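You operate a simulated robot arm through the tools that you are given. There is no shell and no other tool. Be economical: measure what you need, move in short steps, check, and stop when the job is done.

You run a simulated robot arm. Do the job below in one go: nothing can be reset, and whatever is moved stays where it is left.

JOB
Loosen the screw of clamped block D and take the block out.
Fine: loosen the thumb screw before the clamp opens; block into the blue block tray; close the empty clamp; the other screws stay tight.

Only the result counts: the job must be done as asked and must still hold three seconds after the hand-in. Knocking over, shifting, dropping, spilling or breaking anything else fails it.

ROBOT AND FRAMES
A 6-joint arm with a fingered hand, hanging from a carriage that runs on a rail from [1, 304] to [-4, -2176] (x, y) and turns from -281 to 407 degrees about z. Base frame: it is fixed where the carriage stands at the start and does not move with it; the origin is on the floor, on the carriage's upright axis, x ahead of it, y to its left, z up; the surface under the hand at the start is at about z = 780. Lengths are in mm, angles in degrees, forces in N, time in s.
With the tool pointing down near the work surface it reaches from about 100 to 540 mm from the robot's upright axis, wherever it stands. Its first joint turns from -166.0 to 166.0 degrees. Places, roughly: inside of the blue block tray [500, 100, 800]; red-tipped lever [600, 300, 900]; seat of the bench clamp [600, 200, 800]; silver thumb screw [600, 300, 800]. Payload 4 kg.
Tool frame: the origin (TCP) lies between the finger pads and is the grasp point; the fingertips stand 29 mm ahead of it; z points along the fingers, y is the line along which they close. The gripper opens to 100 mm. The gripper's body begins 34 mm behind the TCP. The gripper is a hand of 5 fingers: y runs from the thumb to the fingers, the wrist lies at [-15, -114, -189] in the tool frame.
Orientation is told as [roll, pitch, yaw] about the base's x, y, z axes, in that order, counted from this pose: with the fingers straight down and the wrist toward the robot, the tool's x, y and z point along [0, 1, 0], [1, 0, 0] and [0, 0, -1] of the base frame.

CONTROLS
- The arm moves only by the tool send_rows. Its argument "plan" is a list of rows, each a list of 2 entries, a list of its own where there are three numbers: the turn, a rotation vector about the tool's x, y, z in degrees, then the shift along the tool's x, y, z in cm. In form: [[[rx, ry, rz], [x, y, z]], ...]. A call has 1 to 10 rows; each row shifts and turns the commanded pose from where the row before left it, along the tool's axes as they then stand. A row lasts 0.2 s, in which the tool goes at most 50 mm and 8.6 degrees; a call with a longer step from one row to the next is refused whole. Where a pose cannot be reached the arm comes as near as it can. A force on the tool above 40 N (or 10 N above the force at the start of the call, whichever is more), or a blocked arm, ends the call early, and 0.2 s more pass. In this call time passes only in rows, and 0.2 s behind the last. It gives the time, the measured TCP pose, the force on the tool (base axes), the opening and the grip force at its end, in the units of the frame above (readings bear some noise), with the torque about the TCP (base axes, N m) and any sound that the robot's microphone picked up.
- Cameras (640 x 400 px; columns grow to the right, rows downward): "scene" is now at [250.9, 13.1, 1799.9]; the picture's right is [0.31, -0.95, 0.00], its down [-0.89, -0.29, -0.36] and it looks along [0.34, 0.11, -0.93] (base axes); focal length 266 px, centre (320, 200). "wrist" rides on the gripper at [66, -86, -121] in the tool frame; the picture's right is [-0.76, 0.31, -0.58], its down [-0.59, -0.70, 0.40] and it looks along [-0.28, 0.64, 0.71] (tool axes); focal length 247 px, centre (320, 200). There is no depth. A picture from a camera that has moved, and an enlarged one, comes with that camera's place and axes in the base frame and with its lens. The place of the scene camera against the robot may be out by one fixed shift of up to 12 mm in any direction.
- camera(camera): a new picture of that camera. No time passes.
- move_column(by): slides the trunk up (or, below 0, down) by that many mm; the arm and the scene camera ride with it, the base frame stays. It gives what a move gives, with no picture.
- roll_base(legs): drives the robot by 1 to 6 legs, each [ahead, left, turn to the left] in mm, mm and degrees, along the robot's own axes; the way and the turn of a leg run together, so that a leg with both is an arc; at most 1500 mm and 180 degrees a leg. The arm and the cameras ride along, it lands a little off, and it stops where it bumps. It keeps to its track: a leg is cut to what the track allows. It gives what a move gives.
- set_fingers(index, middle, ring, little, thumb_bend, thumb_turn): sets how far each is bent, from 0 (flat) to 100 (curled in); at 30 the hand is open as for a grip, at 70 the pads meet at the TCP. One left out holds its place. A second passes; each finger stops where it meets its share of the squeeze, and holds until it gets a number again. It is the only way to open and close the hand. It gives what a move gives, with no picture; readings hold the bend of each and the force on index, middle, ring, little, thumb and palm. thumb_turn goes from beside the hand (0) to across from the fingers (100), as for a grip.
- turn_head(pan, tilt): turns the head with the scene camera to pan (to the left, within 155 degrees either way) and tilt (down, from -29 to 69), counted from straight ahead of the robot. It gives what a move gives.
- zoom(camera, box): a new picture of the part [left, top, right, bottom] of that camera's present view, enlarged. No time passes.
- finish_job(): hands the job in; it is judged then, once.

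Work in short steps. Places have to be worked out from the pictures, the camera data and where the tool is seen: move nearer, look again, correct. Check each grasp and each placing, and mend what went wrong. You have 120 turns and 82 pictures in all, those below and enlarged ones among them. Open the gripper and draw the arm clear of the work before you hand the job in, unless the task says otherwise; then end with one line.

The tools are called after "Call:" as name(argument=value, ...) on one line, values as JSON. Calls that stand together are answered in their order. send_rows: Moves the arm, as the interface text tells. Its arguments: {"type":"object","properties":{"plan":{"type":"array","items":{"type":"array"}}},"required":["plan"]} The other tools are called the same way: move_column (by) slides the trunk up or down; set_fingers (index, middle, ring, little, thumb_bend, thumb_turn) moves the fingers one by one; roll_base (legs) drives the base; turn_head (pan, tilt) turns the head that bears the scene camera; camera (camera) takes a picture; zoom (camera, box) takes an enlarged picture of a part of a camera's view; finish_job () hands the job in.

At the start:

```text
clock: 0.0
tool_pos: [489.9, 63.1, 1130.2]
tcp_rot: [0.0, 0.1, 0.0]
ft_force: [-0.5, 1.4, -0.6]
torque: [-0.02, 0.0, 0.01]
grip_width: 99.4
gripper_force: 0.0
shape: jaw
bend: [30.0, 30.0, 30.0, 30.0, 30.0, 98.0]
finger forces: [0.0, 0.0, 0.1, 0.1, 0.0, 0.1]
trunk travel left (down, up): [-532.0, 68.0]
robot x, y, heading: [0.1, 3.5, -0.2]
head pan, tilt: [18.3, 68.8]
```

scene: 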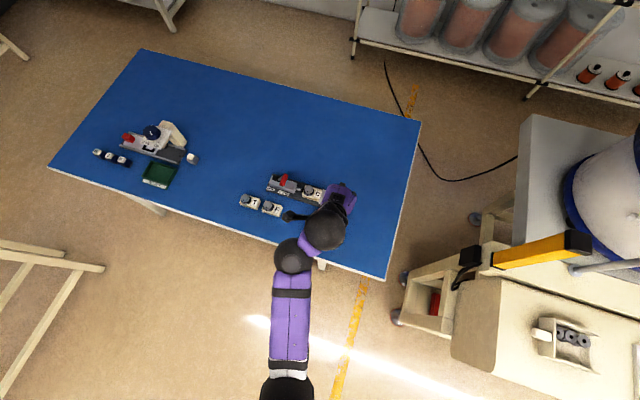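
wrist: 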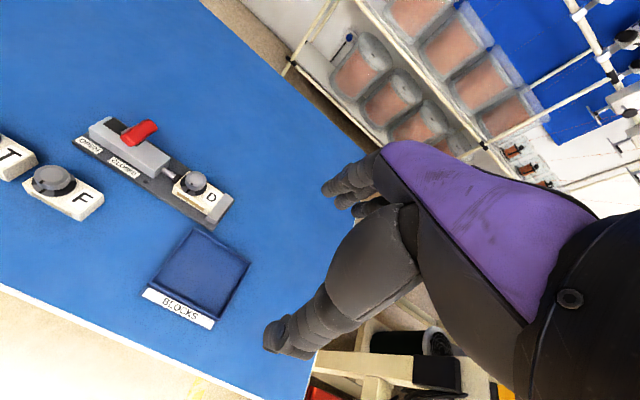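

The wrist picture shows the clamp with block D, a lever with a red tip, and the blue tray marked BLOCKS. I take enlarged views to see details.

Call:
zoom(camera="wrist", box=[60, 90, 260, 340])

Call:
zoom(camera="scene", box=[220, 150, 380, 250])

```text
1.60 times, centred on (160, 215) of wrist
camera zoom: at [405.0, 128.9, 1251.2], right [0.31, -0.76, 0.58], down [-0.7, -0.59, -0.4], along [0.64, -0.28, -0.71], focal length 395 px, centre (576, 176)
```

zoom: 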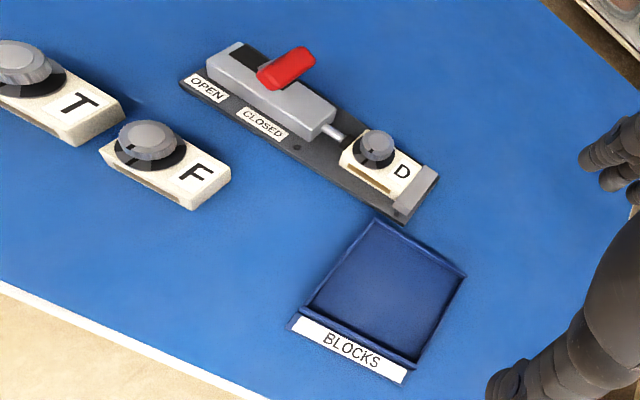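

```text
4.00 times, centred on (300, 200) of scene
camera zoom: at [250.9, 13.1, 1799.9], right [0.31, -0.95, 0.0], down [-0.89, -0.29, -0.36], along [0.34, 0.11, -0.93], focal length 1065 px, centre (400, 200)
```

zoom: 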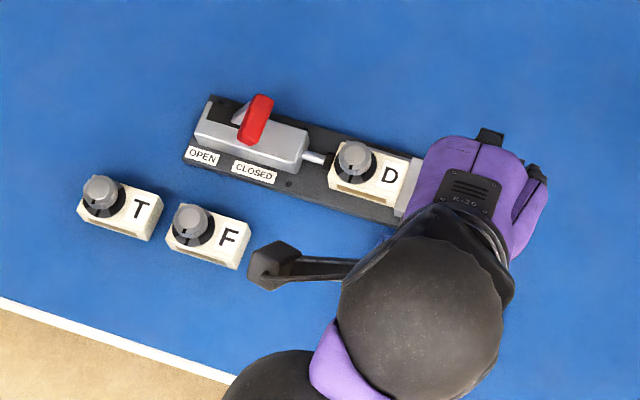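

The clamp lies along y at about x 630, from y 120 to 370, with block D near y 185. I move left and somewhat down to see the lever and screw more closely.

Call:
send_rows(plan=[[[0, 0, 0], [4, 0, 2]], [[0, 0, 0], [4, 0, 2]], [[0, 0, 0], [4, 0, 2]], [[0, 0, 0], [4, 0, 2]], [[0, 0, 0], [0, 0, 2]]])

Call:
camera(camera="wrist")

Call:
camera(camera="scene")

```text
clock: 1.2
tool_pos: [489.0, 223.8, 1028.6]
tcp_rot: [-0.1, 0.1, 0.0]
ft_force: [0.2, -0.1, -0.2]
torque: [0.0, 0.01, -0.01]
grip_width: 99.7
gripper_force: 0.0
shape: jaw
bend: [30.0, 30.0, 30.0, 30.0, 30.0, 98.0]
finger forces: [0.0, 0.1, 0.0, 0.1, 0.0, 0.1]
trunk travel left (down, up): [-532.0, 68.0]
robot x, y, heading: [-4.5, -0.0, -0.1]
head pan, tilt: [18.3, 68.8]
```

```text
77 pictures are left
camera wrist: at [404.3, 290.6, 1150.4], right [0.31, -0.76, 0.58], down [-0.7, -0.59, -0.4], along [0.64, -0.28, -0.71], focal length 247 px, centre (320, 200)
```

wrist: 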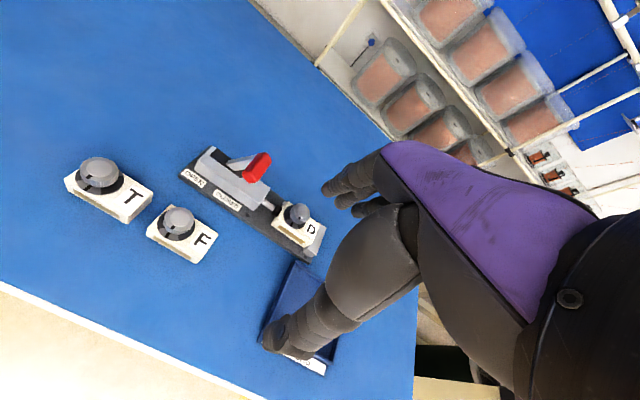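

```text
76 pictures are left
camera scene: at [250.9, 13.2, 1799.9], right [0.31, -0.95, 0.0], down [-0.89, -0.29, -0.36], along [0.34, 0.11, -0.93], focal length 266 px, centre (320, 200)
```

scene: 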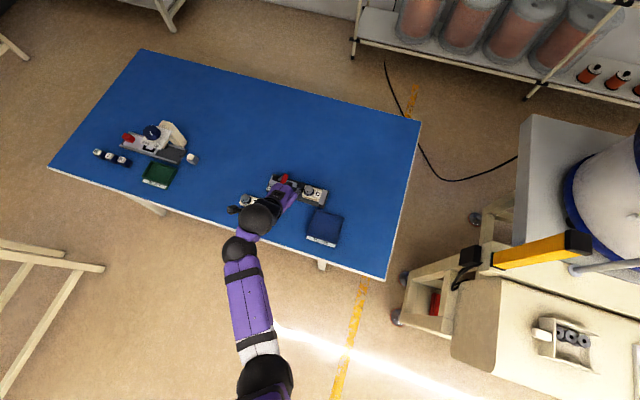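

The hand moved as expected. I enlarge the clamp in the wrist view.

Call:
zoom(camera="wrist", box=[170, 130, 340, 270])

Call:
zoom(camera="scene", box=[250, 165, 360, 255])

```text
2.86 times, centred on (255, 200) of wrist
camera zoom: at [404.3, 290.6, 1150.4], right [0.31, -0.76, 0.58], down [-0.7, -0.59, -0.4], along [0.64, -0.28, -0.71], focal length 706 px, centre (506, 200)
```

zoom: 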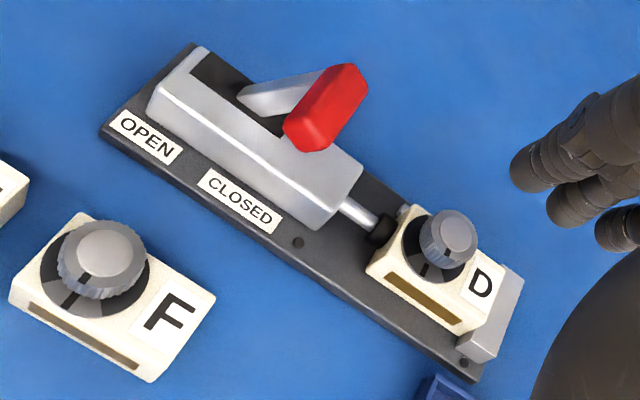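

```text
4.44 times, centred on (305, 210) of scene
camera zoom: at [250.9, 13.2, 1799.9], right [0.31, -0.95, 0.0], down [-0.89, -0.29, -0.36], along [0.34, 0.11, -0.93], focal length 1183 px, centre (387, 156)
```

zoom: 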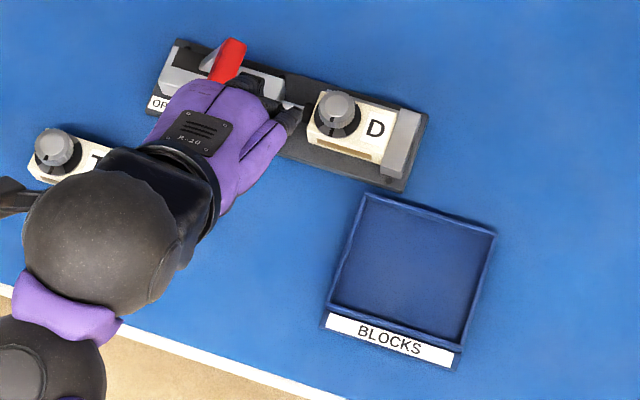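

The lever's red cross-grip is at about (623, 287, 880), leaning to CLOSED; the knob on block D at about (631, 192, 844). The thumb screw's hinted place does not quite fit the knob, so I enlarge more.

Call:
zoom(camera="wrist", box=[190, 140, 280, 220])

Call:
zoom(camera="wrist", box=[255, 185, 335, 265])

```text
5.00 times, centred on (235, 180) of wrist
camera zoom: at [404.3, 290.6, 1150.4], right [0.31, -0.76, 0.58], down [-0.7, -0.59, -0.4], along [0.64, -0.28, -0.71], focal length 1235 px, centre (745, 300)
```

zoom: 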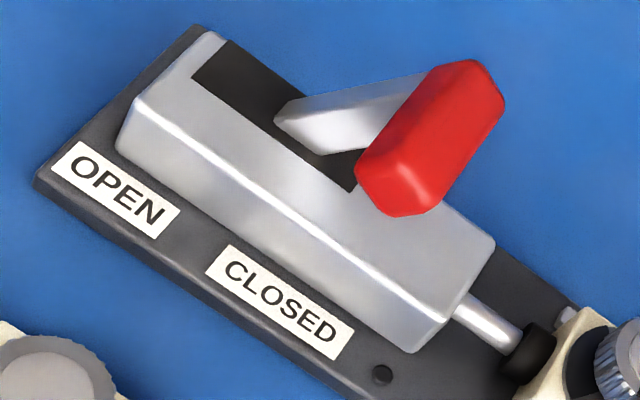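

```text
5.00 times, centred on (295, 225) of wrist
camera zoom: at [404.3, 290.6, 1150.4], right [0.31, -0.76, 0.58], down [-0.7, -0.59, -0.4], along [0.64, -0.28, -0.71], focal length 1235 px, centre (445, 75)
```

zoom: 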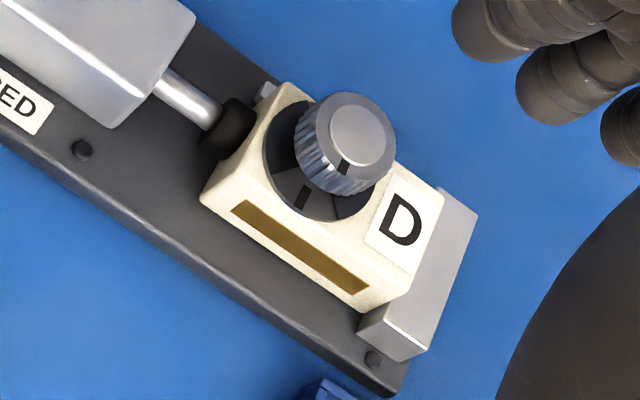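

The block's knob is a knurled silver screw with an index mark over a dial. I zoom onto D and F knobs to read the marks.

Call:
zoom(camera="wrist", box=[280, 195, 320, 220])

Call:
zoom(camera="wrist", box=[150, 195, 214, 235])

```text
16.00 times, centred on (300, 208) of wrist
camera zoom: at [404.3, 290.6, 1150.4], right [0.31, -0.76, 0.58], down [-0.7, -0.59, -0.4], along [0.64, -0.28, -0.71], focal length 3952 px, centre (640, 80)
```

zoom: 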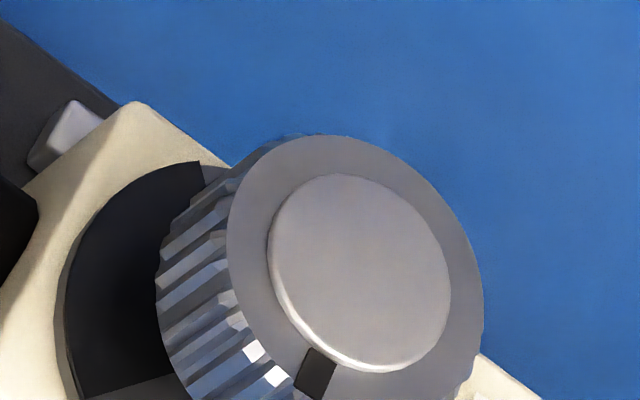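

```text
10.00 times, centred on (182, 215) of wrist
camera zoom: at [404.3, 290.6, 1150.4], right [0.31, -0.76, 0.58], down [-0.7, -0.59, -0.4], along [0.64, -0.28, -0.71], focal length 2470 px, centre (1700, 50)
```

zoom: 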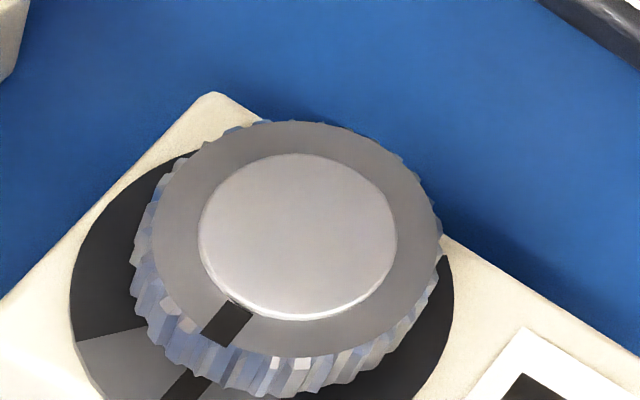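

I look at the dial from above with the scene camera.

Call:
zoom(camera="scene", box=[297, 181, 329, 201])

```text
16.00 times, centred on (313, 191) of scene
camera zoom: at [250.9, 13.2, 1799.9], right [0.31, -0.95, 0.0], down [-0.89, -0.29, -0.36], along [0.34, 0.11, -0.93], focal length 4259 px, centre (432, 344)
```

zoom: 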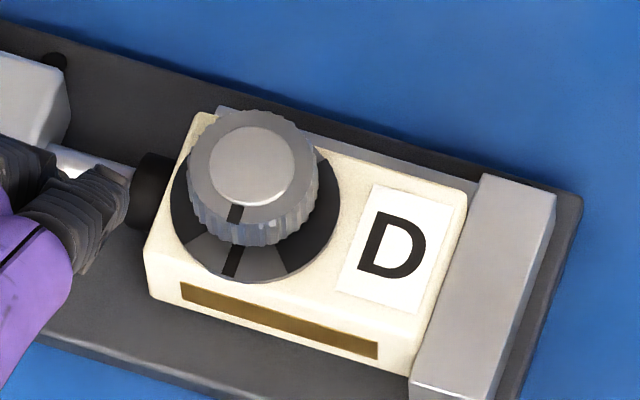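

The screw is at its tight mark (light sector facing the robot); it needs a counter-clockwise turn into the dark sector. I first put the carriage level with the block for best reach.

Call:
roll_base(legs=[[0, 190, 0]])

Call:
send_rows(plan=[[[0, 0, 0], [-4.5, 0, -4]], [[0, 0, 0], [-4.5, 0, -4]], [[0, 0, 0], [-4.5, 0, -4]], [[0, 0, 0], [-4.5, 0, -4]], [[0, 0, 0], [-4, 0, -4]]])

Call:
move_column(by=-300)

```text
clock: 2.8
tool_pos: [489.5, 413.8, 1029.6]
tcp_rot: [-0.1, 0.0, 0.2]
ft_force: [-0.5, 0.0, 0.1]
torque: [0.02, 0.01, 0.02]
grip_width: 99.8
gripper_force: 0.1
shape: jaw
bend: [30.0, 30.0, 30.0, 30.0, 30.0, 98.0]
finger forces: [0.1, 0.0, 0.0, 0.0, 0.0, 0.0]
trunk travel left (down, up): [-532.0, 68.0]
robot x, y, heading: [0.8, 190.0, 0.1]
head pan, tilt: [18.3, 68.8]
```

```text
refused: row 1 steps farther than a row can; nothing moved
```

```text
clock: 4.9
tool_pos: [496.5, 417.1, 807.1]
tcp_rot: [0.7, -1.4, 0.0]
ft_force: [-2.4, -1.0, 15.2]
torque: [-0.02, 1.01, 0.07]
grip_width: 99.9
gripper_force: 0.1
shape: jaw
bend: [30.0, 30.0, 30.0, 30.0, 20.0, 99.0]
finger forces: [0.0, 0.2, 0.0, 0.1, 14.4, 0.1]
trunk travel left (down, up): [-300.0, 300.0]
robot x, y, heading: [1.1, 188.7, 0.1]
head pan, tilt: [18.3, 68.8]
stopped: the force on the tool passed its limit at 57 N (the readings are from after the stop); the commanded pose is now the measured one
```

The row call was refused (my step was too long) and the column then lowered the hand onto the table at about (497, 417), close to block T. I raise it at once and check.

Call:
move_column(by=200)

Call:
camera(camera="scene")

Call:
camera(camera="wrist")

```text
clock: 7.0
tool_pos: [494.6, 417.5, 1005.4]
tcp_rot: [0.6, -1.2, 0.0]
ft_force: [0.4, 0.4, -0.5]
torque: [0.01, 0.0, 0.01]
grip_width: 100.0
gripper_force: 0.1
shape: jaw
bend: [30.0, 30.0, 30.0, 30.0, 30.0, 98.0]
finger forces: [0.0, 0.0, 0.1, 0.1, 0.1, 0.1]
trunk travel left (down, up): [-500.0, 100.0]
robot x, y, heading: [1.7, 187.5, 0.3]
head pan, tilt: [18.3, 68.8]
```

```text
68 pictures are left
camera scene: at [251.2, 202.4, 1767.8], right [0.31, -0.95, 0.0], down [-0.88, -0.29, -0.36], along [0.34, 0.11, -0.93], focal length 266 px, centre (320, 200)
```

scene: 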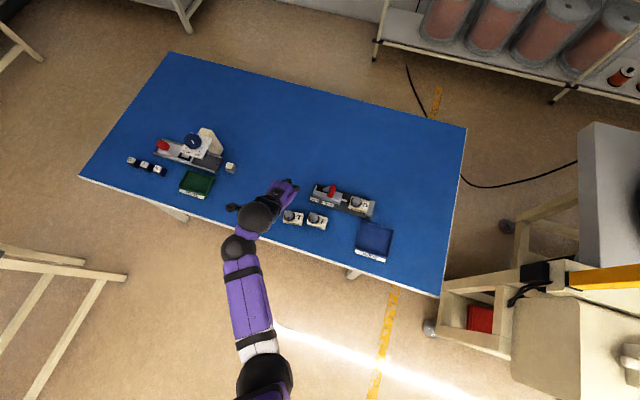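

```text
67 pictures are left
camera wrist: at [407.6, 481.5, 1125.9], right [0.3, -0.76, 0.58], down [-0.7, -0.58, -0.42], along [0.66, -0.28, -0.7], focal length 247 px, centre (320, 200)
```

wrist: 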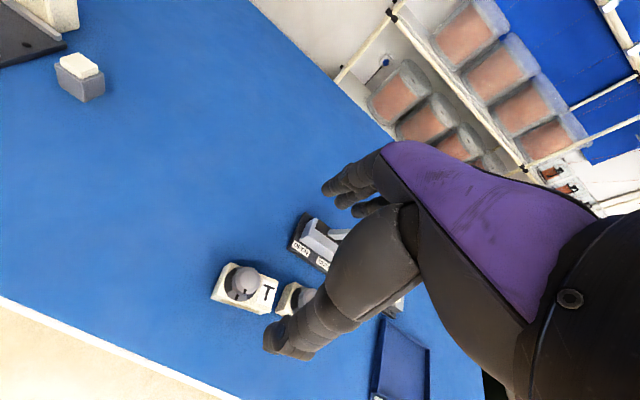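

I check T and F for any shift with an enlargement.

Call:
zoom(camera="scene", box=[260, 170, 400, 260])

```text
4.44 times, centred on (330, 215) of scene
camera zoom: at [251.2, 202.4, 1767.8], right [0.31, -0.95, 0.0], down [-0.88, -0.29, -0.36], along [0.34, 0.11, -0.93], focal length 1183 px, centre (276, 133)
```

zoom: 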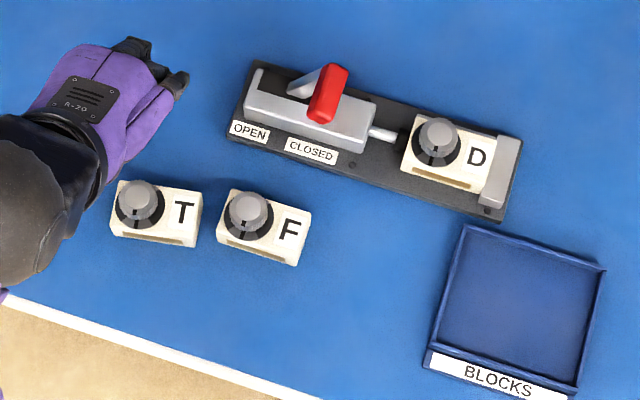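

F, D and clamp are where they were, but T's knob went from about (526, 415) to (509, 405) – my lowering nudged it. I'll put it back; first precise views of T and F.

Call:
zoom(camera="scene", box=[280, 205, 336, 240])

Call:
zoom(camera="wrist", box=[200, 240, 296, 320])

```text
11.43 times, centred on (308, 222) of scene
camera zoom: at [251.2, 202.4, 1767.8], right [0.31, -0.95, 0.0], down [-0.88, -0.29, -0.36], along [0.34, 0.11, -0.93], focal length 3042 px, centre (457, -57)
```

zoom: 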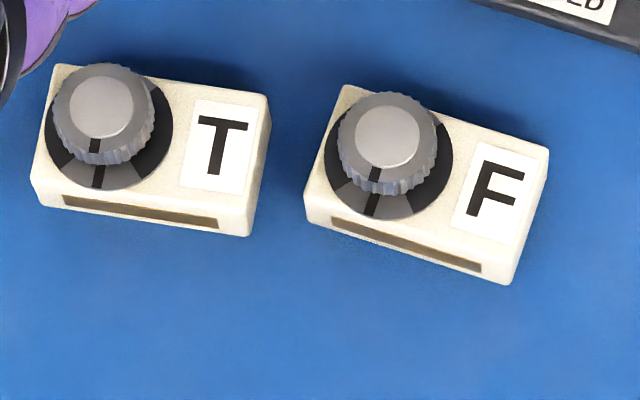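

```text
5.00 times, centred on (248, 280) of wrist
camera zoom: at [407.6, 481.5, 1125.9], right [0.3, -0.76, 0.58], down [-0.7, -0.58, -0.42], along [0.66, -0.28, -0.7], focal length 1235 px, centre (680, -200)
```

zoom: 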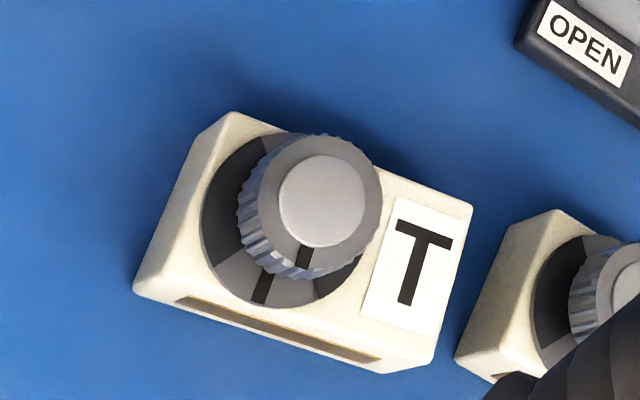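

T's screw is still at its tight mark; T is turned about +8.5° against F and displaced by about (-17, -8). I'll grasp it and set it back; first shift the arm back and roll the carriage left for reach.

Call:
send_rows(plan=[[[1.2, -0.6, 0], [-3.7, 0, 0]], [[0, 0, 0], [-3.7, 0, 0]], [[0, 0, 0], [-3.6, 0, 0]]])

Call:
roll_base(legs=[[0, 110, 0]])

```text
clock: 7.8
tool_pos: [495.2, 308.8, 1005.8]
tcp_rot: [0.1, 0.1, 0.0]
ft_force: [-0.7, 0.7, 0.3]
torque: [-0.04, 0.0, -0.02]
grip_width: 100.1
gripper_force: 0.1
shape: jaw
bend: [30.0, 30.0, 30.0, 30.0, 30.0, 98.0]
finger forces: [0.0, 0.0, 0.1, 0.0, 0.1, 0.1]
trunk travel left (down, up): [-500.0, 100.0]
robot x, y, heading: [-1.2, 188.3, 0.2]
head pan, tilt: [18.3, 68.8]
```

```text
clock: 9.0
tool_pos: [493.6, 419.5, 1005.1]
tcp_rot: [0.0, 0.1, 0.1]
ft_force: [-0.3, 0.1, 0.1]
torque: [-0.01, 0.01, 0.0]
grip_width: 100.0
gripper_force: 0.0
shape: jaw
bend: [30.0, 30.0, 30.0, 30.0, 30.0, 98.0]
finger forces: [0.0, 0.0, 0.1, 0.0, 0.0, 0.1]
trunk travel left (down, up): [-500.0, 100.0]
robot x, y, heading: [1.5, 300.7, -0.1]
head pan, tilt: [18.3, 68.8]
```

Now over T: shift to (508, 403), yaw +9.8°, and descend to z≈885.

Call:
send_rows(plan=[[[0, 0, 0], [-1.6, 1.4, 3]], [[0, 0, -5], [0, 0, 3]], [[0, 0, -4.8], [0, 0, 3]], [[0, 0, 0], [0, 0, 3]]])

Call:
camera(camera="wrist")

Call:
zoom(camera="scene", box=[280, 180, 408, 260])

```text
clock: 10.0
tool_pos: [506.7, 402.0, 886.0]
tcp_rot: [-0.1, 0.1, 9.9]
ft_force: [-0.2, 0.3, -0.6]
torque: [-0.01, 0.03, -0.01]
grip_width: 99.8
gripper_force: 0.0
shape: jaw
bend: [30.0, 30.0, 30.0, 30.0, 30.0, 98.0]
finger forces: [0.0, 0.0, 0.1, 0.0, 0.0, 0.1]
trunk travel left (down, up): [-500.0, 100.0]
robot x, y, heading: [0.5, 299.8, 0.0]
head pan, tilt: [18.3, 68.8]
```

```text
63 pictures are left
camera wrist: at [411.9, 452.2, 1006.7], right [0.43, -0.69, 0.58], down [-0.59, -0.7, -0.4], along [0.68, -0.17, -0.71], focal length 247 px, centre (320, 200)
```

wrist: 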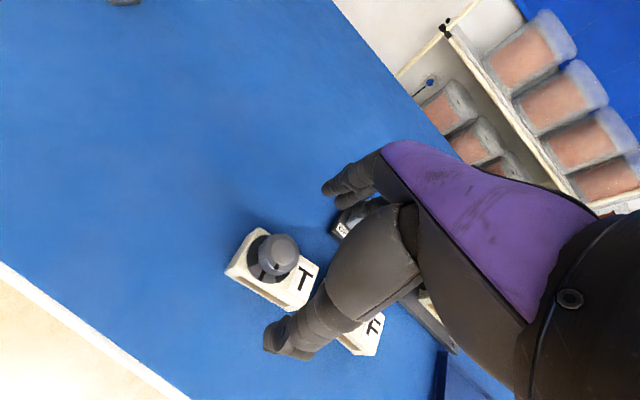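

```text
5.00 times, centred on (344, 220) of scene
camera zoom: at [251.5, 313.5, 1767.9], right [0.31, -0.95, 0.0], down [-0.88, -0.29, -0.36], along [0.34, 0.11, -0.93], focal length 1331 px, centre (200, 100)
```

zoom: 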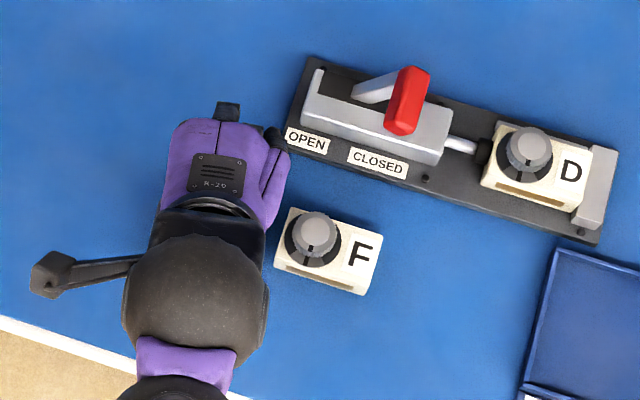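

T's knob top is found at (508, 410, 834), block centre about (510, 399), so the hand is well over it. I descend to z≈815.

Call:
send_rows(plan=[[[0, 0, 0], [-0.3, 0.2, 2.5]], [[0, 0, 0], [0, 0, 2.5]], [[0, 0, 0], [0, 0, 2.1]]])

Call:
camera(camera="wrist")

```text
clock: 10.8
tool_pos: [509.3, 399.5, 815.1]
tcp_rot: [0.0, 0.0, 9.8]
ft_force: [-0.2, 0.2, -0.3]
torque: [-0.03, -0.04, 0.01]
grip_width: 99.9
gripper_force: 0.1
shape: jaw
bend: [30.0, 30.0, 30.0, 30.0, 30.0, 98.0]
finger forces: [0.1, 0.0, 0.0, 0.0, 0.0, 0.0]
trunk travel left (down, up): [-500.0, 100.0]
robot x, y, heading: [3.2, 298.4, -0.1]
head pan, tilt: [18.3, 68.8]
```

```text
61 pictures are left
camera wrist: at [414.7, 450.0, 936.0], right [0.43, -0.69, 0.58], down [-0.59, -0.7, -0.4], along [0.68, -0.17, -0.71], focal length 247 px, centre (320, 200)
```

wrist: 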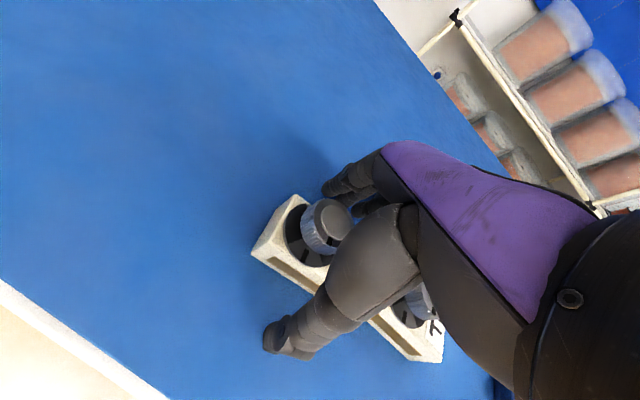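

Thumb is in front of T and the fingers behind it. I close in stages.

Call:
set_fingers(index=48, middle=48, ring=48, little=48, thumb_bend=48)

Call:
set_fingers(index=60, middle=60, ring=60, little=60, thumb_bend=60)

Call:
camera(camera="wrist")

```text
clock: 11.8
tool_pos: [509.9, 399.9, 814.0]
tcp_rot: [0.0, 0.2, 9.9]
ft_force: [-0.4, 0.0, 0.1]
torque: [0.01, -0.02, -0.03]
grip_width: 55.7
gripper_force: 0.1
shape: fingers
bend: [48.0, 48.0, 48.0, 48.0, 48.0, 98.0]
finger forces: [0.0, 0.0, 0.0, 0.0, 0.1, 0.1]
trunk travel left (down, up): [-500.0, 100.0]
robot x, y, heading: [-0.1, 299.4, 0.1]
head pan, tilt: [18.3, 68.8]
```

```text
clock: 12.8
tool_pos: [508.8, 399.9, 814.9]
tcp_rot: [0.0, 0.1, 9.8]
ft_force: [0.1, -0.1, 1.1]
torque: [-0.02, 0.04, 0.03]
grip_width: 38.6
gripper_force: 5.2
shape: fingers
bend: [57.0, 58.0, 58.0, 60.0, 55.0, 97.0]
finger forces: [3.1, 1.8, 1.1, 0.1, 5.3, 0.0]
trunk travel left (down, up): [-500.0, 100.0]
robot x, y, heading: [2.2, 298.7, 0.4]
head pan, tilt: [18.3, 68.8]
```

```text
60 pictures are left
camera wrist: at [414.8, 449.9, 936.3], right [0.43, -0.69, 0.58], down [-0.59, -0.7, -0.4], along [0.68, -0.17, -0.71], focal length 247 px, centre (320, 200)
```

wrist: 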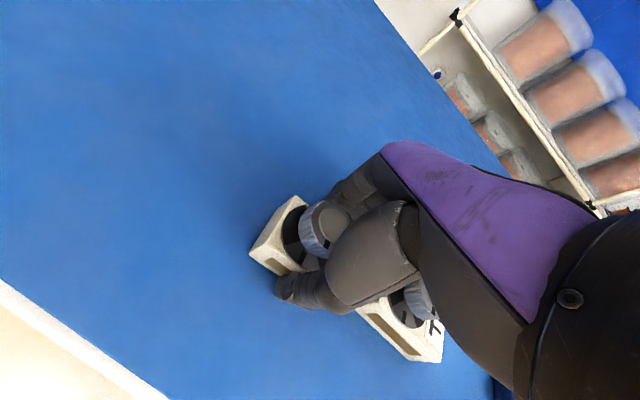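

T is held lightly. I squeeze a little more, then lift 6 mm, shift by about (+15, +8) mm, turn -8.5°, and set down.

Call:
set_fingers(index=66, middle=66, ring=66, thumb_bend=66)

Call:
send_rows(plan=[[[0, 0, 0], [0, 0, -0.6]], [[0, 0, 0], [0.27, 0.83, 0]], [[0, 0, 0], [0.26, 0.82, 0]], [[0, 0, 4.3], [0, 0, 0]], [[0, 0, 4.2], [0, 0, 0]]])

Call:
zoom(camera="scene", box=[280, 180, 408, 260])

Call:
camera(camera="wrist")

```text
clock: 13.8
tool_pos: [509.8, 400.0, 815.4]
tcp_rot: [0.0, 0.2, 9.8]
ft_force: [0.8, -0.1, 2.6]
torque: [0.03, 0.07, 0.03]
grip_width: 37.1
gripper_force: 12.1
shape: fingers
bend: [60.0, 62.0, 62.0, 60.0, 56.0, 96.0]
finger forces: [6.2, 3.6, 2.1, 0.0, 11.2, 0.0]
trunk travel left (down, up): [-500.0, 100.0]
robot x, y, heading: [-2.4, 305.2, 0.0]
head pan, tilt: [18.3, 68.8]
```

```text
clock: 15.0
tool_pos: [525.1, 407.9, 821.2]
tcp_rot: [0.0, 0.1, 1.2]
ft_force: [0.5, 0.2, -2.5]
torque: [0.0, -0.02, 0.0]
grip_width: 37.5
gripper_force: 10.7
shape: fingers
bend: [60.0, 62.0, 63.0, 60.0, 56.0, 96.0]
finger forces: [5.7, 3.3, 1.8, 0.0, 10.8, 0.0]
trunk travel left (down, up): [-500.0, 100.0]
robot x, y, heading: [-0.2, 298.5, 0.1]
head pan, tilt: [18.3, 68.8]
```

```text
5.00 times, centred on (344, 220) of scene
camera zoom: at [251.4, 313.5, 1767.8], right [0.31, -0.95, 0.0], down [-0.88, -0.29, -0.36], along [0.34, 0.11, -0.93], focal length 1331 px, centre (200, 100)
```

zoom: 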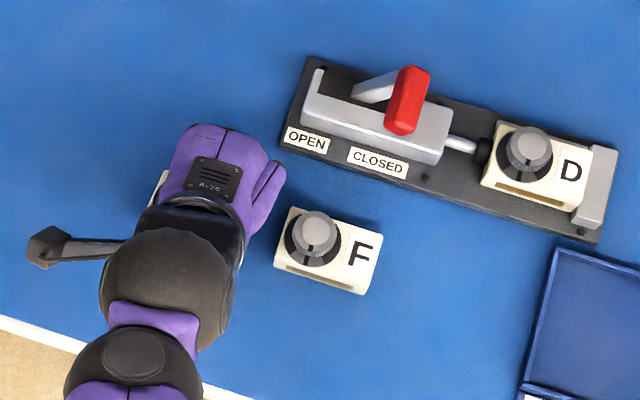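

```text
58 pictures are left
camera wrist: at [439.6, 471.4, 942.1], right [0.32, -0.75, 0.58], down [-0.69, -0.6, -0.4], along [0.65, -0.27, -0.71], focal length 247 px, centre (320, 200)
```

wrist: 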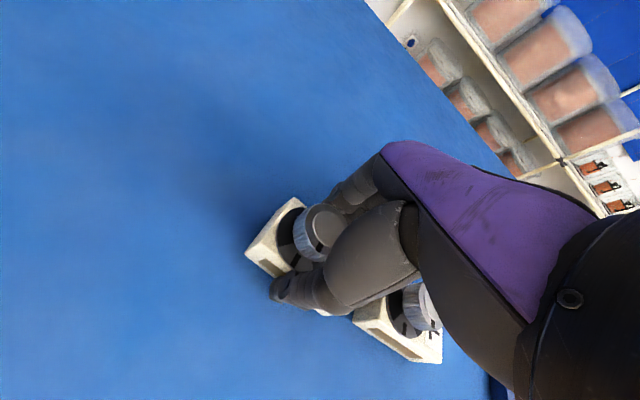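

The grasp lifts T fine. I set it down and release.

Call:
send_rows(plan=[[[0, 0, 0], [0, 0, 0.4]], [[0, 0, 0], [0, 0, 0.25]]])

Call:
set_fingers(index=30, middle=30, ring=30, little=30, thumb_bend=30)

Call:
send_rows(plan=[[[0, 0, 0], [0, 0, -4]], [[0, 0, 0], [0, 0, -4.5]], [[0, 0, 0], [0, 0, -4.5]], [[0, 0, 0], [0, 0, -4.5]], [[0, 0, 0], [-4.5, 0, 0]], [[0, 0, 0], [-4.5, 0, 0]], [[0, 0, 0], [-4.5, 0, 0]], [[0, 0, 0], [-4.5, 0, 0]], [[0, 0, 0], [-4.5, 0, 0]]])

Call:
roll_base(legs=[[0, -110, 0]])

Call:
zoom(camera="scene", box=[280, 205, 336, 240])

```text
clock: 15.6
tool_pos: [527.5, 407.7, 815.0]
tcp_rot: [0.1, 0.0, 1.3]
ft_force: [-0.8, -0.1, 2.5]
torque: [0.05, 0.17, 0.0]
grip_width: 37.4
gripper_force: 11.0
shape: fingers
bend: [60.0, 62.0, 63.0, 60.0, 56.0, 96.0]
finger forces: [5.7, 3.2, 1.7, 0.1, 11.5, 0.1]
trunk travel left (down, up): [-500.0, 100.0]
robot x, y, heading: [2.7, 296.1, 0.5]
head pan, tilt: [18.3, 68.8]
```

```text
clock: 16.6
tool_pos: [525.8, 407.9, 814.6]
tcp_rot: [0.0, 0.1, 1.3]
ft_force: [-0.1, 0.3, -0.7]
torque: [-0.01, -0.01, 0.03]
grip_width: 98.5
gripper_force: 0.0
shape: fingers
bend: [30.0, 30.0, 30.0, 30.0, 30.0, 97.0]
finger forces: [0.0, 0.1, 0.0, 0.1, 0.0, 0.0]
trunk travel left (down, up): [-500.0, 100.0]
robot x, y, heading: [1.9, 299.4, 0.0]
head pan, tilt: [18.3, 68.8]
```

```text
clock: 18.6
tool_pos: [531.4, 182.7, 990.4]
tcp_rot: [0.0, 0.1, 1.4]
ft_force: [-0.2, 1.0, 0.0]
torque: [-0.03, 0.0, -0.05]
grip_width: 98.5
gripper_force: 0.1
shape: fingers
bend: [30.0, 30.0, 30.0, 30.0, 30.0, 98.0]
finger forces: [0.1, 0.1, 0.1, 0.0, 0.0, 0.0]
trunk travel left (down, up): [-500.0, 100.0]
robot x, y, heading: [-1.2, 296.8, 0.1]
head pan, tilt: [18.3, 68.8]
```

```text
clock: 19.8
tool_pos: [529.4, 73.1, 992.6]
tcp_rot: [-0.1, 0.1, 1.4]
ft_force: [1.0, 0.2, 0.0]
torque: [0.0, -0.05, 0.03]
grip_width: 98.5
gripper_force: 0.1
shape: fingers
bend: [30.0, 30.0, 30.0, 30.0, 30.0, 98.0]
finger forces: [0.1, 0.0, 0.0, 0.0, 0.1, 0.1]
trunk travel left (down, up): [-500.0, 100.0]
robot x, y, heading: [1.0, 189.1, 0.3]
head pan, tilt: [18.3, 68.8]
```

```text
11.43 times, centred on (308, 222) of scene
camera zoom: at [251.2, 203.8, 1767.9], right [0.32, -0.95, 0.0], down [-0.88, -0.29, -0.36], along [0.34, 0.11, -0.93], focal length 3042 px, centre (457, -57)
```

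zoom: 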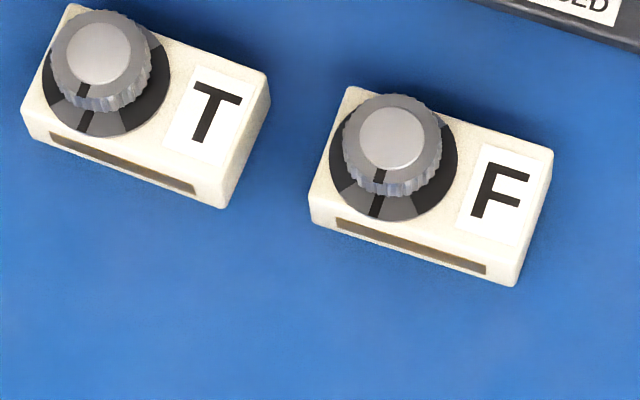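

T looks right again. I return the head camera to its starting pose for a direct pixel comparison with the first picture.

Call:
move_column(by=32)

Call:
roll_base(legs=[[0, -190, 0]])

Call:
zoom(camera="scene", box=[220, 150, 380, 250])

```text
clock: 20.6
tool_pos: [529.8, 73.3, 1022.7]
tcp_rot: [-0.1, 0.1, 1.2]
ft_force: [-0.3, 0.3, 0.3]
torque: [0.01, 0.0, 0.01]
grip_width: 98.6
gripper_force: 0.0
shape: fingers
bend: [30.0, 30.0, 30.0, 30.0, 30.0, 98.0]
finger forces: [0.0, 0.0, 0.1, 0.1, 0.0, 0.0]
trunk travel left (down, up): [-532.0, 68.0]
robot x, y, heading: [2.6, 188.2, 0.2]
head pan, tilt: [18.3, 68.8]
```

```text
clock: 22.1
tool_pos: [529.6, -116.0, 1024.2]
tcp_rot: [0.0, 0.1, 1.4]
ft_force: [0.0, 0.5, 0.4]
torque: [0.0, 0.03, -0.02]
grip_width: 98.3
gripper_force: 0.1
shape: fingers
bend: [30.0, 30.0, 30.0, 30.0, 30.0, 98.0]
finger forces: [0.0, 0.1, 0.0, 0.1, 0.0, 0.0]
trunk travel left (down, up): [-532.0, 68.0]
robot x, y, heading: [-3.8, -2.7, -0.0]
head pan, tilt: [18.3, 68.8]
```

```text
4.00 times, centred on (300, 200) of scene
camera zoom: at [250.9, 13.4, 1799.8], right [0.32, -0.95, 0.0], down [-0.88, -0.29, -0.36], along [0.34, 0.11, -0.93], focal length 1065 px, centre (400, 200)
```

zoom: 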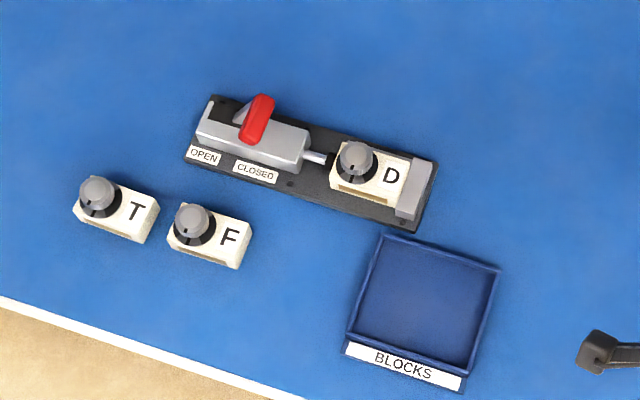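

T is back to within a few mm of its old place. Now the real job: back to y≈190 with the arm extended to test the reach to D at (631, 192), at a safe height.

Call:
roll_base(legs=[[0, 195, 0]])

Call:
send_rows(plan=[[[0, 0, 0], [4, 0, 0]], [[0, 0, 0], [4, 0, 0]], [[0, 0, 0], [3.4, 1, 0]], [[0, 0, 0], [0, 3, 0]], [[0, 0, 0], [0, 3, 0]], [[0, 0, 0], [0, 3, 0]]])

```text
clock: 23.7
tool_pos: [530.3, 77.7, 1023.4]
tcp_rot: [0.0, 0.1, 1.3]
ft_force: [0.4, 0.4, 0.6]
torque: [0.0, -0.01, -0.01]
grip_width: 98.5
gripper_force: 0.1
shape: fingers
bend: [30.0, 30.0, 30.0, 30.0, 30.0, 98.0]
finger forces: [0.0, 0.0, 0.1, 0.0, 0.0, 0.0]
trunk travel left (down, up): [-532.0, 68.0]
robot x, y, heading: [-0.7, 191.3, 0.0]
head pan, tilt: [18.3, 68.8]
```

```text
clock: 25.1
tool_pos: [626.1, 196.5, 1022.1]
tcp_rot: [0.0, 0.2, 1.4]
ft_force: [0.0, 0.8, -0.1]
torque: [0.0, -0.08, 0.01]
grip_width: 98.6
gripper_force: 0.0
shape: fingers
bend: [30.0, 30.0, 30.0, 30.0, 30.0, 98.0]
finger forces: [0.0, 0.1, 0.0, 0.1, 0.0, 0.0]
trunk travel left (down, up): [-532.0, 68.0]
robot x, y, heading: [2.4, 196.4, 0.3]
head pan, tilt: [18.3, 68.8]
```

The reach is fine at this column height, so I can descend with the column itself. I look through the wrist camera at hand and knob.

Call:
camera(camera="wrist")

Call:
zoom(camera="wrist", box=[240, 140, 440, 370])

```text
55 pictures are left
camera wrist: at [540.2, 259.0, 1143.9], right [0.33, -0.75, 0.58], down [-0.69, -0.61, -0.4], along [0.65, -0.27, -0.71], focal length 247 px, centre (320, 200)
```

wrist: 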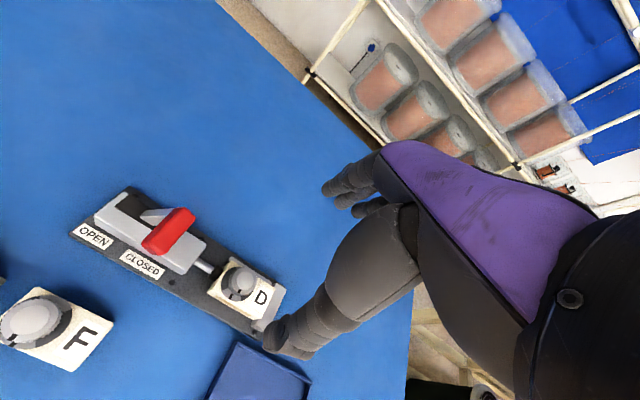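

```text
1.74 times, centred on (340, 255) of wrist
camera zoom: at [540.2, 259.0, 1143.9], right [0.33, -0.75, 0.58], down [-0.69, -0.61, -0.4], along [0.65, -0.27, -0.71], focal length 430 px, centre (285, 104)
```

zoom: 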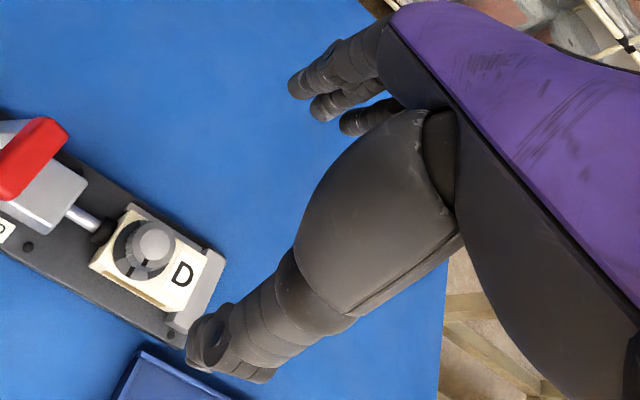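

Index and middle oppose the thumb around the TCP, so a three-finger pinch on the knob suits. I curl ring and little away, centre over the knob (~634, 191) and descend to z≈910.

Call:
set_fingers(ring=100, little=100)

Call:
send_rows(plan=[[[0, 0, 0], [-0.55, 0.8, 0]]])

Call:
move_column(by=-112)

Call:
camera(camera="wrist")

Call:
zoom(camera="scene", box=[280, 140, 440, 240])

```text
clock: 26.1
tool_pos: [626.1, 194.8, 1022.8]
tcp_rot: [0.0, 0.1, 1.3]
ft_force: [-0.5, 0.1, 0.5]
torque: [0.0, -0.02, -0.02]
grip_width: 98.6
gripper_force: 0.1
shape: fingers
bend: [30.0, 30.0, 100.0, 100.0, 30.0, 98.0]
finger forces: [0.1, 0.1, 0.0, 0.0, 0.1, 0.0]
trunk travel left (down, up): [-532.0, 68.0]
robot x, y, heading: [-0.3, 190.9, 0.2]
head pan, tilt: [18.3, 68.8]
```

```text
clock: 26.5
tool_pos: [633.0, 190.0, 1023.0]
tcp_rot: [0.0, 0.1, 1.3]
ft_force: [-0.4, -0.4, 0.0]
torque: [0.04, -0.06, -0.01]
grip_width: 98.5
gripper_force: 0.2
shape: fingers
bend: [30.0, 30.0, 100.0, 100.0, 30.0, 98.0]
finger forces: [0.0, 0.0, 0.0, 0.0, 0.0, 0.0]
trunk travel left (down, up): [-532.0, 68.0]
robot x, y, heading: [-0.9, 194.8, -0.0]
head pan, tilt: [18.3, 68.8]
```

```text
clock: 28.0
tool_pos: [634.5, 190.0, 912.6]
tcp_rot: [0.0, 0.1, 1.2]
ft_force: [-0.8, 0.6, -0.1]
torque: [0.0, -0.02, 0.0]
grip_width: 98.7
gripper_force: 0.1
shape: fingers
bend: [30.0, 30.0, 100.0, 100.0, 30.0, 98.0]
finger forces: [0.0, 0.1, 0.0, 0.0, 0.0, 0.1]
trunk travel left (down, up): [-420.0, 180.0]
robot x, y, heading: [-0.1, 195.3, -0.3]
head pan, tilt: [18.3, 68.8]
```

```text
53 pictures are left
camera wrist: at [548.3, 253.5, 1032.5], right [0.33, -0.75, 0.58], down [-0.69, -0.61, -0.4], along [0.65, -0.27, -0.71], focal length 247 px, centre (320, 200)
```

wrist: 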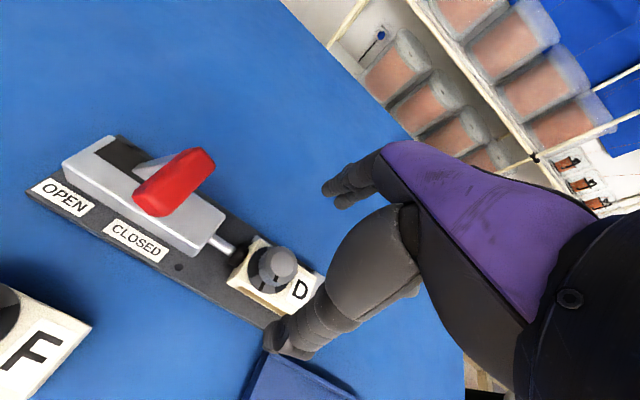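

```text
4.00 times, centred on (360, 190) of scene
camera zoom: at [251.3, 208.2, 1687.9], right [0.32, -0.95, 0.0], down [-0.88, -0.29, -0.36], along [0.34, 0.11, -0.93], focal length 1065 px, centre (160, 240)
```

zoom: 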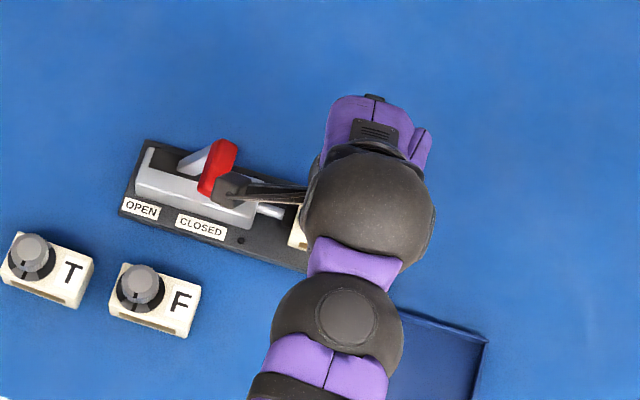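

The knob is right under the TCP. I turn the hand to yaw -35° at this height, then descend so the tips stand just above the block's top.

Call:
send_rows(plan=[[[0, 0, 7.2], [0, 0, 0]], [[0, 0, 7.2], [0, 0, 0]], [[0, 0, 7.2], [0, 0, 0]], [[0, 0, 7.2], [0, 0, 0]], [[0, 0, 7.2], [0, 0, 0]]])

Call:
camera(camera="wrist")

```text
clock: 29.2
tool_pos: [633.6, 191.1, 911.7]
tcp_rot: [-0.1, 0.0, -34.8]
ft_force: [-0.4, -0.1, -0.4]
torque: [0.02, 0.01, -0.01]
grip_width: 98.6
gripper_force: 0.0
shape: fingers
bend: [30.0, 30.0, 100.0, 100.0, 30.0, 98.0]
finger forces: [0.0, 0.0, 0.0, 0.0, 0.0, 0.1]
trunk travel left (down, up): [-420.0, 180.0]
robot x, y, heading: [-1.0, 195.9, 0.0]
head pan, tilt: [18.3, 68.8]
```

```text
51 pictures are left
camera wrist: at [602.3, 292.5, 1032.7], right [-0.18, -0.8, 0.58], down [-0.91, -0.08, -0.4], along [0.36, -0.6, -0.71], focal length 247 px, centre (320, 200)
```

wrist: 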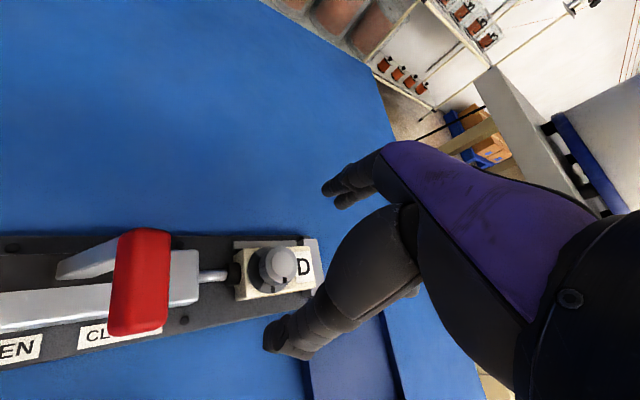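

Knob still centred under the TCP. Descend 55 mm.

Call:
move_column(by=-55)

Call:
camera(camera="wrist")

```text
clock: 30.1
tool_pos: [634.1, 189.1, 857.6]
tcp_rot: [-0.1, 0.0, -34.7]
ft_force: [0.9, 0.5, -0.1]
torque: [0.01, 0.0, -0.04]
grip_width: 98.8
gripper_force: 0.1
shape: fingers
bend: [30.0, 30.0, 100.0, 100.0, 30.0, 98.0]
finger forces: [0.0, 0.0, 0.1, 0.0, 0.0, 0.0]
trunk travel left (down, up): [-365.0, 235.0]
robot x, y, heading: [-2.2, 194.0, 0.1]
head pan, tilt: [18.3, 68.8]
```

```text
50 pictures are left
camera wrist: at [602.2, 292.6, 977.6], right [-0.18, -0.8, 0.58], down [-0.91, -0.08, -0.4], along [0.37, -0.6, -0.71], focal length 247 px, centre (320, 200)
```

wrist: 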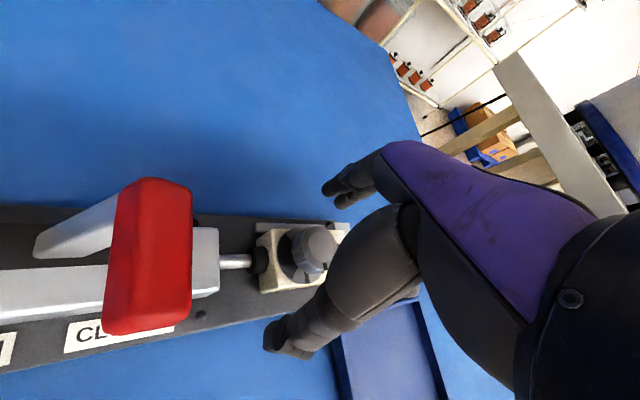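

Now pinch the knob with index, middle and thumb.

Call:
set_fingers(index=54, middle=54, thumb_bend=54)

Call:
set_fingers(index=66, middle=66, thumb_bend=66)

Call:
camera(camera="wrist")

```text
clock: 31.1
tool_pos: [635.0, 190.2, 856.4]
tcp_rot: [-0.1, 0.1, -34.7]
ft_force: [0.4, -0.6, 0.7]
torque: [0.0, -0.02, 0.04]
grip_width: 40.6
gripper_force: 0.1
shape: fingers
bend: [54.0, 54.0, 100.0, 100.0, 54.0, 98.0]
finger forces: [0.1, 0.1, 0.0, 0.1, 0.1, 0.0]
trunk travel left (down, up): [-365.0, 235.0]
robot x, y, heading: [1.6, 192.5, 0.3]
head pan, tilt: [18.3, 68.8]
```

```text
clock: 32.1
tool_pos: [633.7, 190.6, 855.9]
tcp_rot: [0.0, 0.1, -34.8]
ft_force: [2.2, -0.2, -0.1]
torque: [-0.03, -0.03, 0.05]
grip_width: 25.4
gripper_force: 5.8
shape: fingers
bend: [61.0, 63.0, 100.0, 100.0, 62.0, 97.0]
finger forces: [4.2, 3.0, 0.0, 0.0, 4.5, 0.0]
trunk travel left (down, up): [-365.0, 235.0]
robot x, y, heading: [-2.1, 193.0, 0.2]
head pan, tilt: [18.3, 68.8]
```

```text
49 pictures are left
camera wrist: at [602.5, 292.2, 977.7], right [-0.18, -0.8, 0.58], down [-0.91, -0.08, -0.4], along [0.37, -0.6, -0.71], focal length 247 px, centre (320, 200)
```

wrist: 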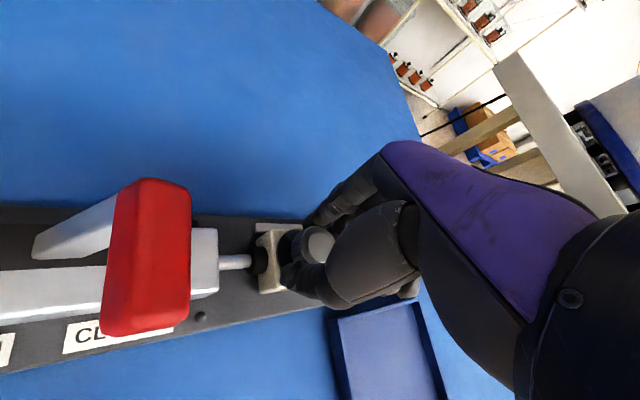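

Knob pinched at 6 N, nicely balanced. I squeeze firmer and turn counter-clockwise, first 35°.

Call:
set_fingers(index=74, middle=74, thumb_bend=74)

Call:
send_rows(plan=[[[0, 0, -7], [0, 0, 0]], [[0, 0, -7], [0, 0, 0]], [[0, 0, -7], [0, 0, 0]], [[0, 0, -7], [0, 0, 0]], [[0, 0, -7], [0, 0, 0]]])

Call:
camera(camera="wrist")

```text
clock: 33.1
tool_pos: [634.4, 188.4, 855.6]
tcp_rot: [-0.1, 0.0, -34.6]
ft_force: [3.6, -2.8, -1.2]
torque: [-0.04, -0.06, -0.03]
grip_width: 23.7
gripper_force: 13.7
shape: fingers
bend: [61.0, 63.0, 100.0, 100.0, 64.0, 97.0]
finger forces: [8.7, 8.0, 0.0, 0.1, 10.9, 0.0]
trunk travel left (down, up): [-365.0, 235.0]
robot x, y, heading: [-2.8, 195.4, 0.1]
head pan, tilt: [18.3, 68.8]
```

```text
clock: 34.3
tool_pos: [635.2, 187.3, 857.2]
tcp_rot: [-0.1, 0.1, 0.4]
ft_force: [5.0, -5.2, -3.0]
torque: [-0.11, -0.08, -0.04]
grip_width: 23.4
gripper_force: 13.3
shape: fingers
bend: [61.0, 64.0, 100.0, 100.0, 65.0, 95.0]
finger forces: [8.3, 8.6, 0.1, 0.1, 10.2, 0.0]
trunk travel left (down, up): [-365.0, 235.0]
robot x, y, heading: [4.2, 193.7, 0.2]
head pan, tilt: [18.3, 68.8]
```

```text
48 pictures are left
camera wrist: at [549.5, 254.1, 977.7], right [0.31, -0.75, 0.58], down [-0.7, -0.59, -0.4], along [0.64, -0.28, -0.71], focal length 247 px, centre (320, 200)
```

wrist: 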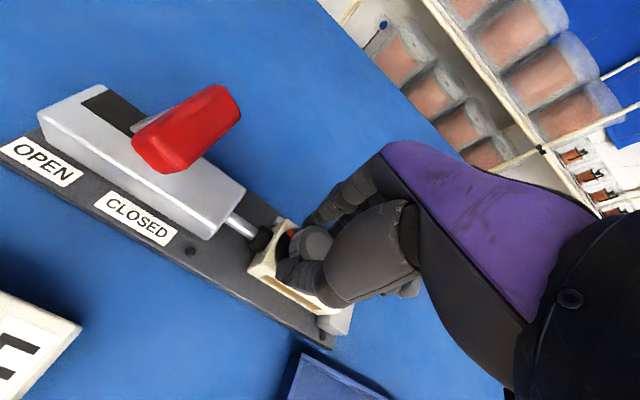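

Something orange shows next to the knob; I zoom in.

Call:
zoom(camera="wrist", box=[250, 210, 340, 270])

```text
6.67 times, centred on (295, 240) of wrist
camera zoom: at [549.5, 254.1, 977.7], right [0.31, -0.75, 0.58], down [-0.7, -0.59, -0.4], along [0.64, -0.28, -0.71], focal length 1646 px, centre (487, -67)
```

zoom: 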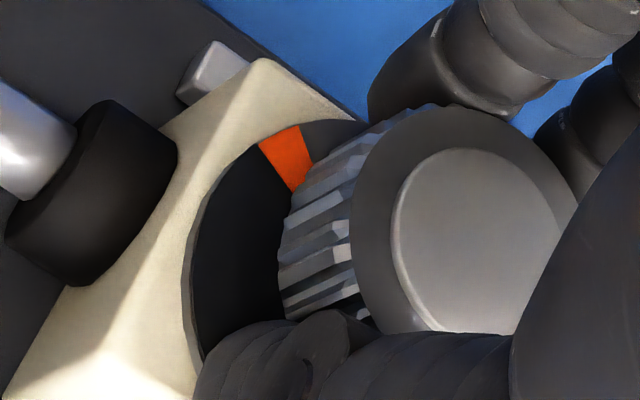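

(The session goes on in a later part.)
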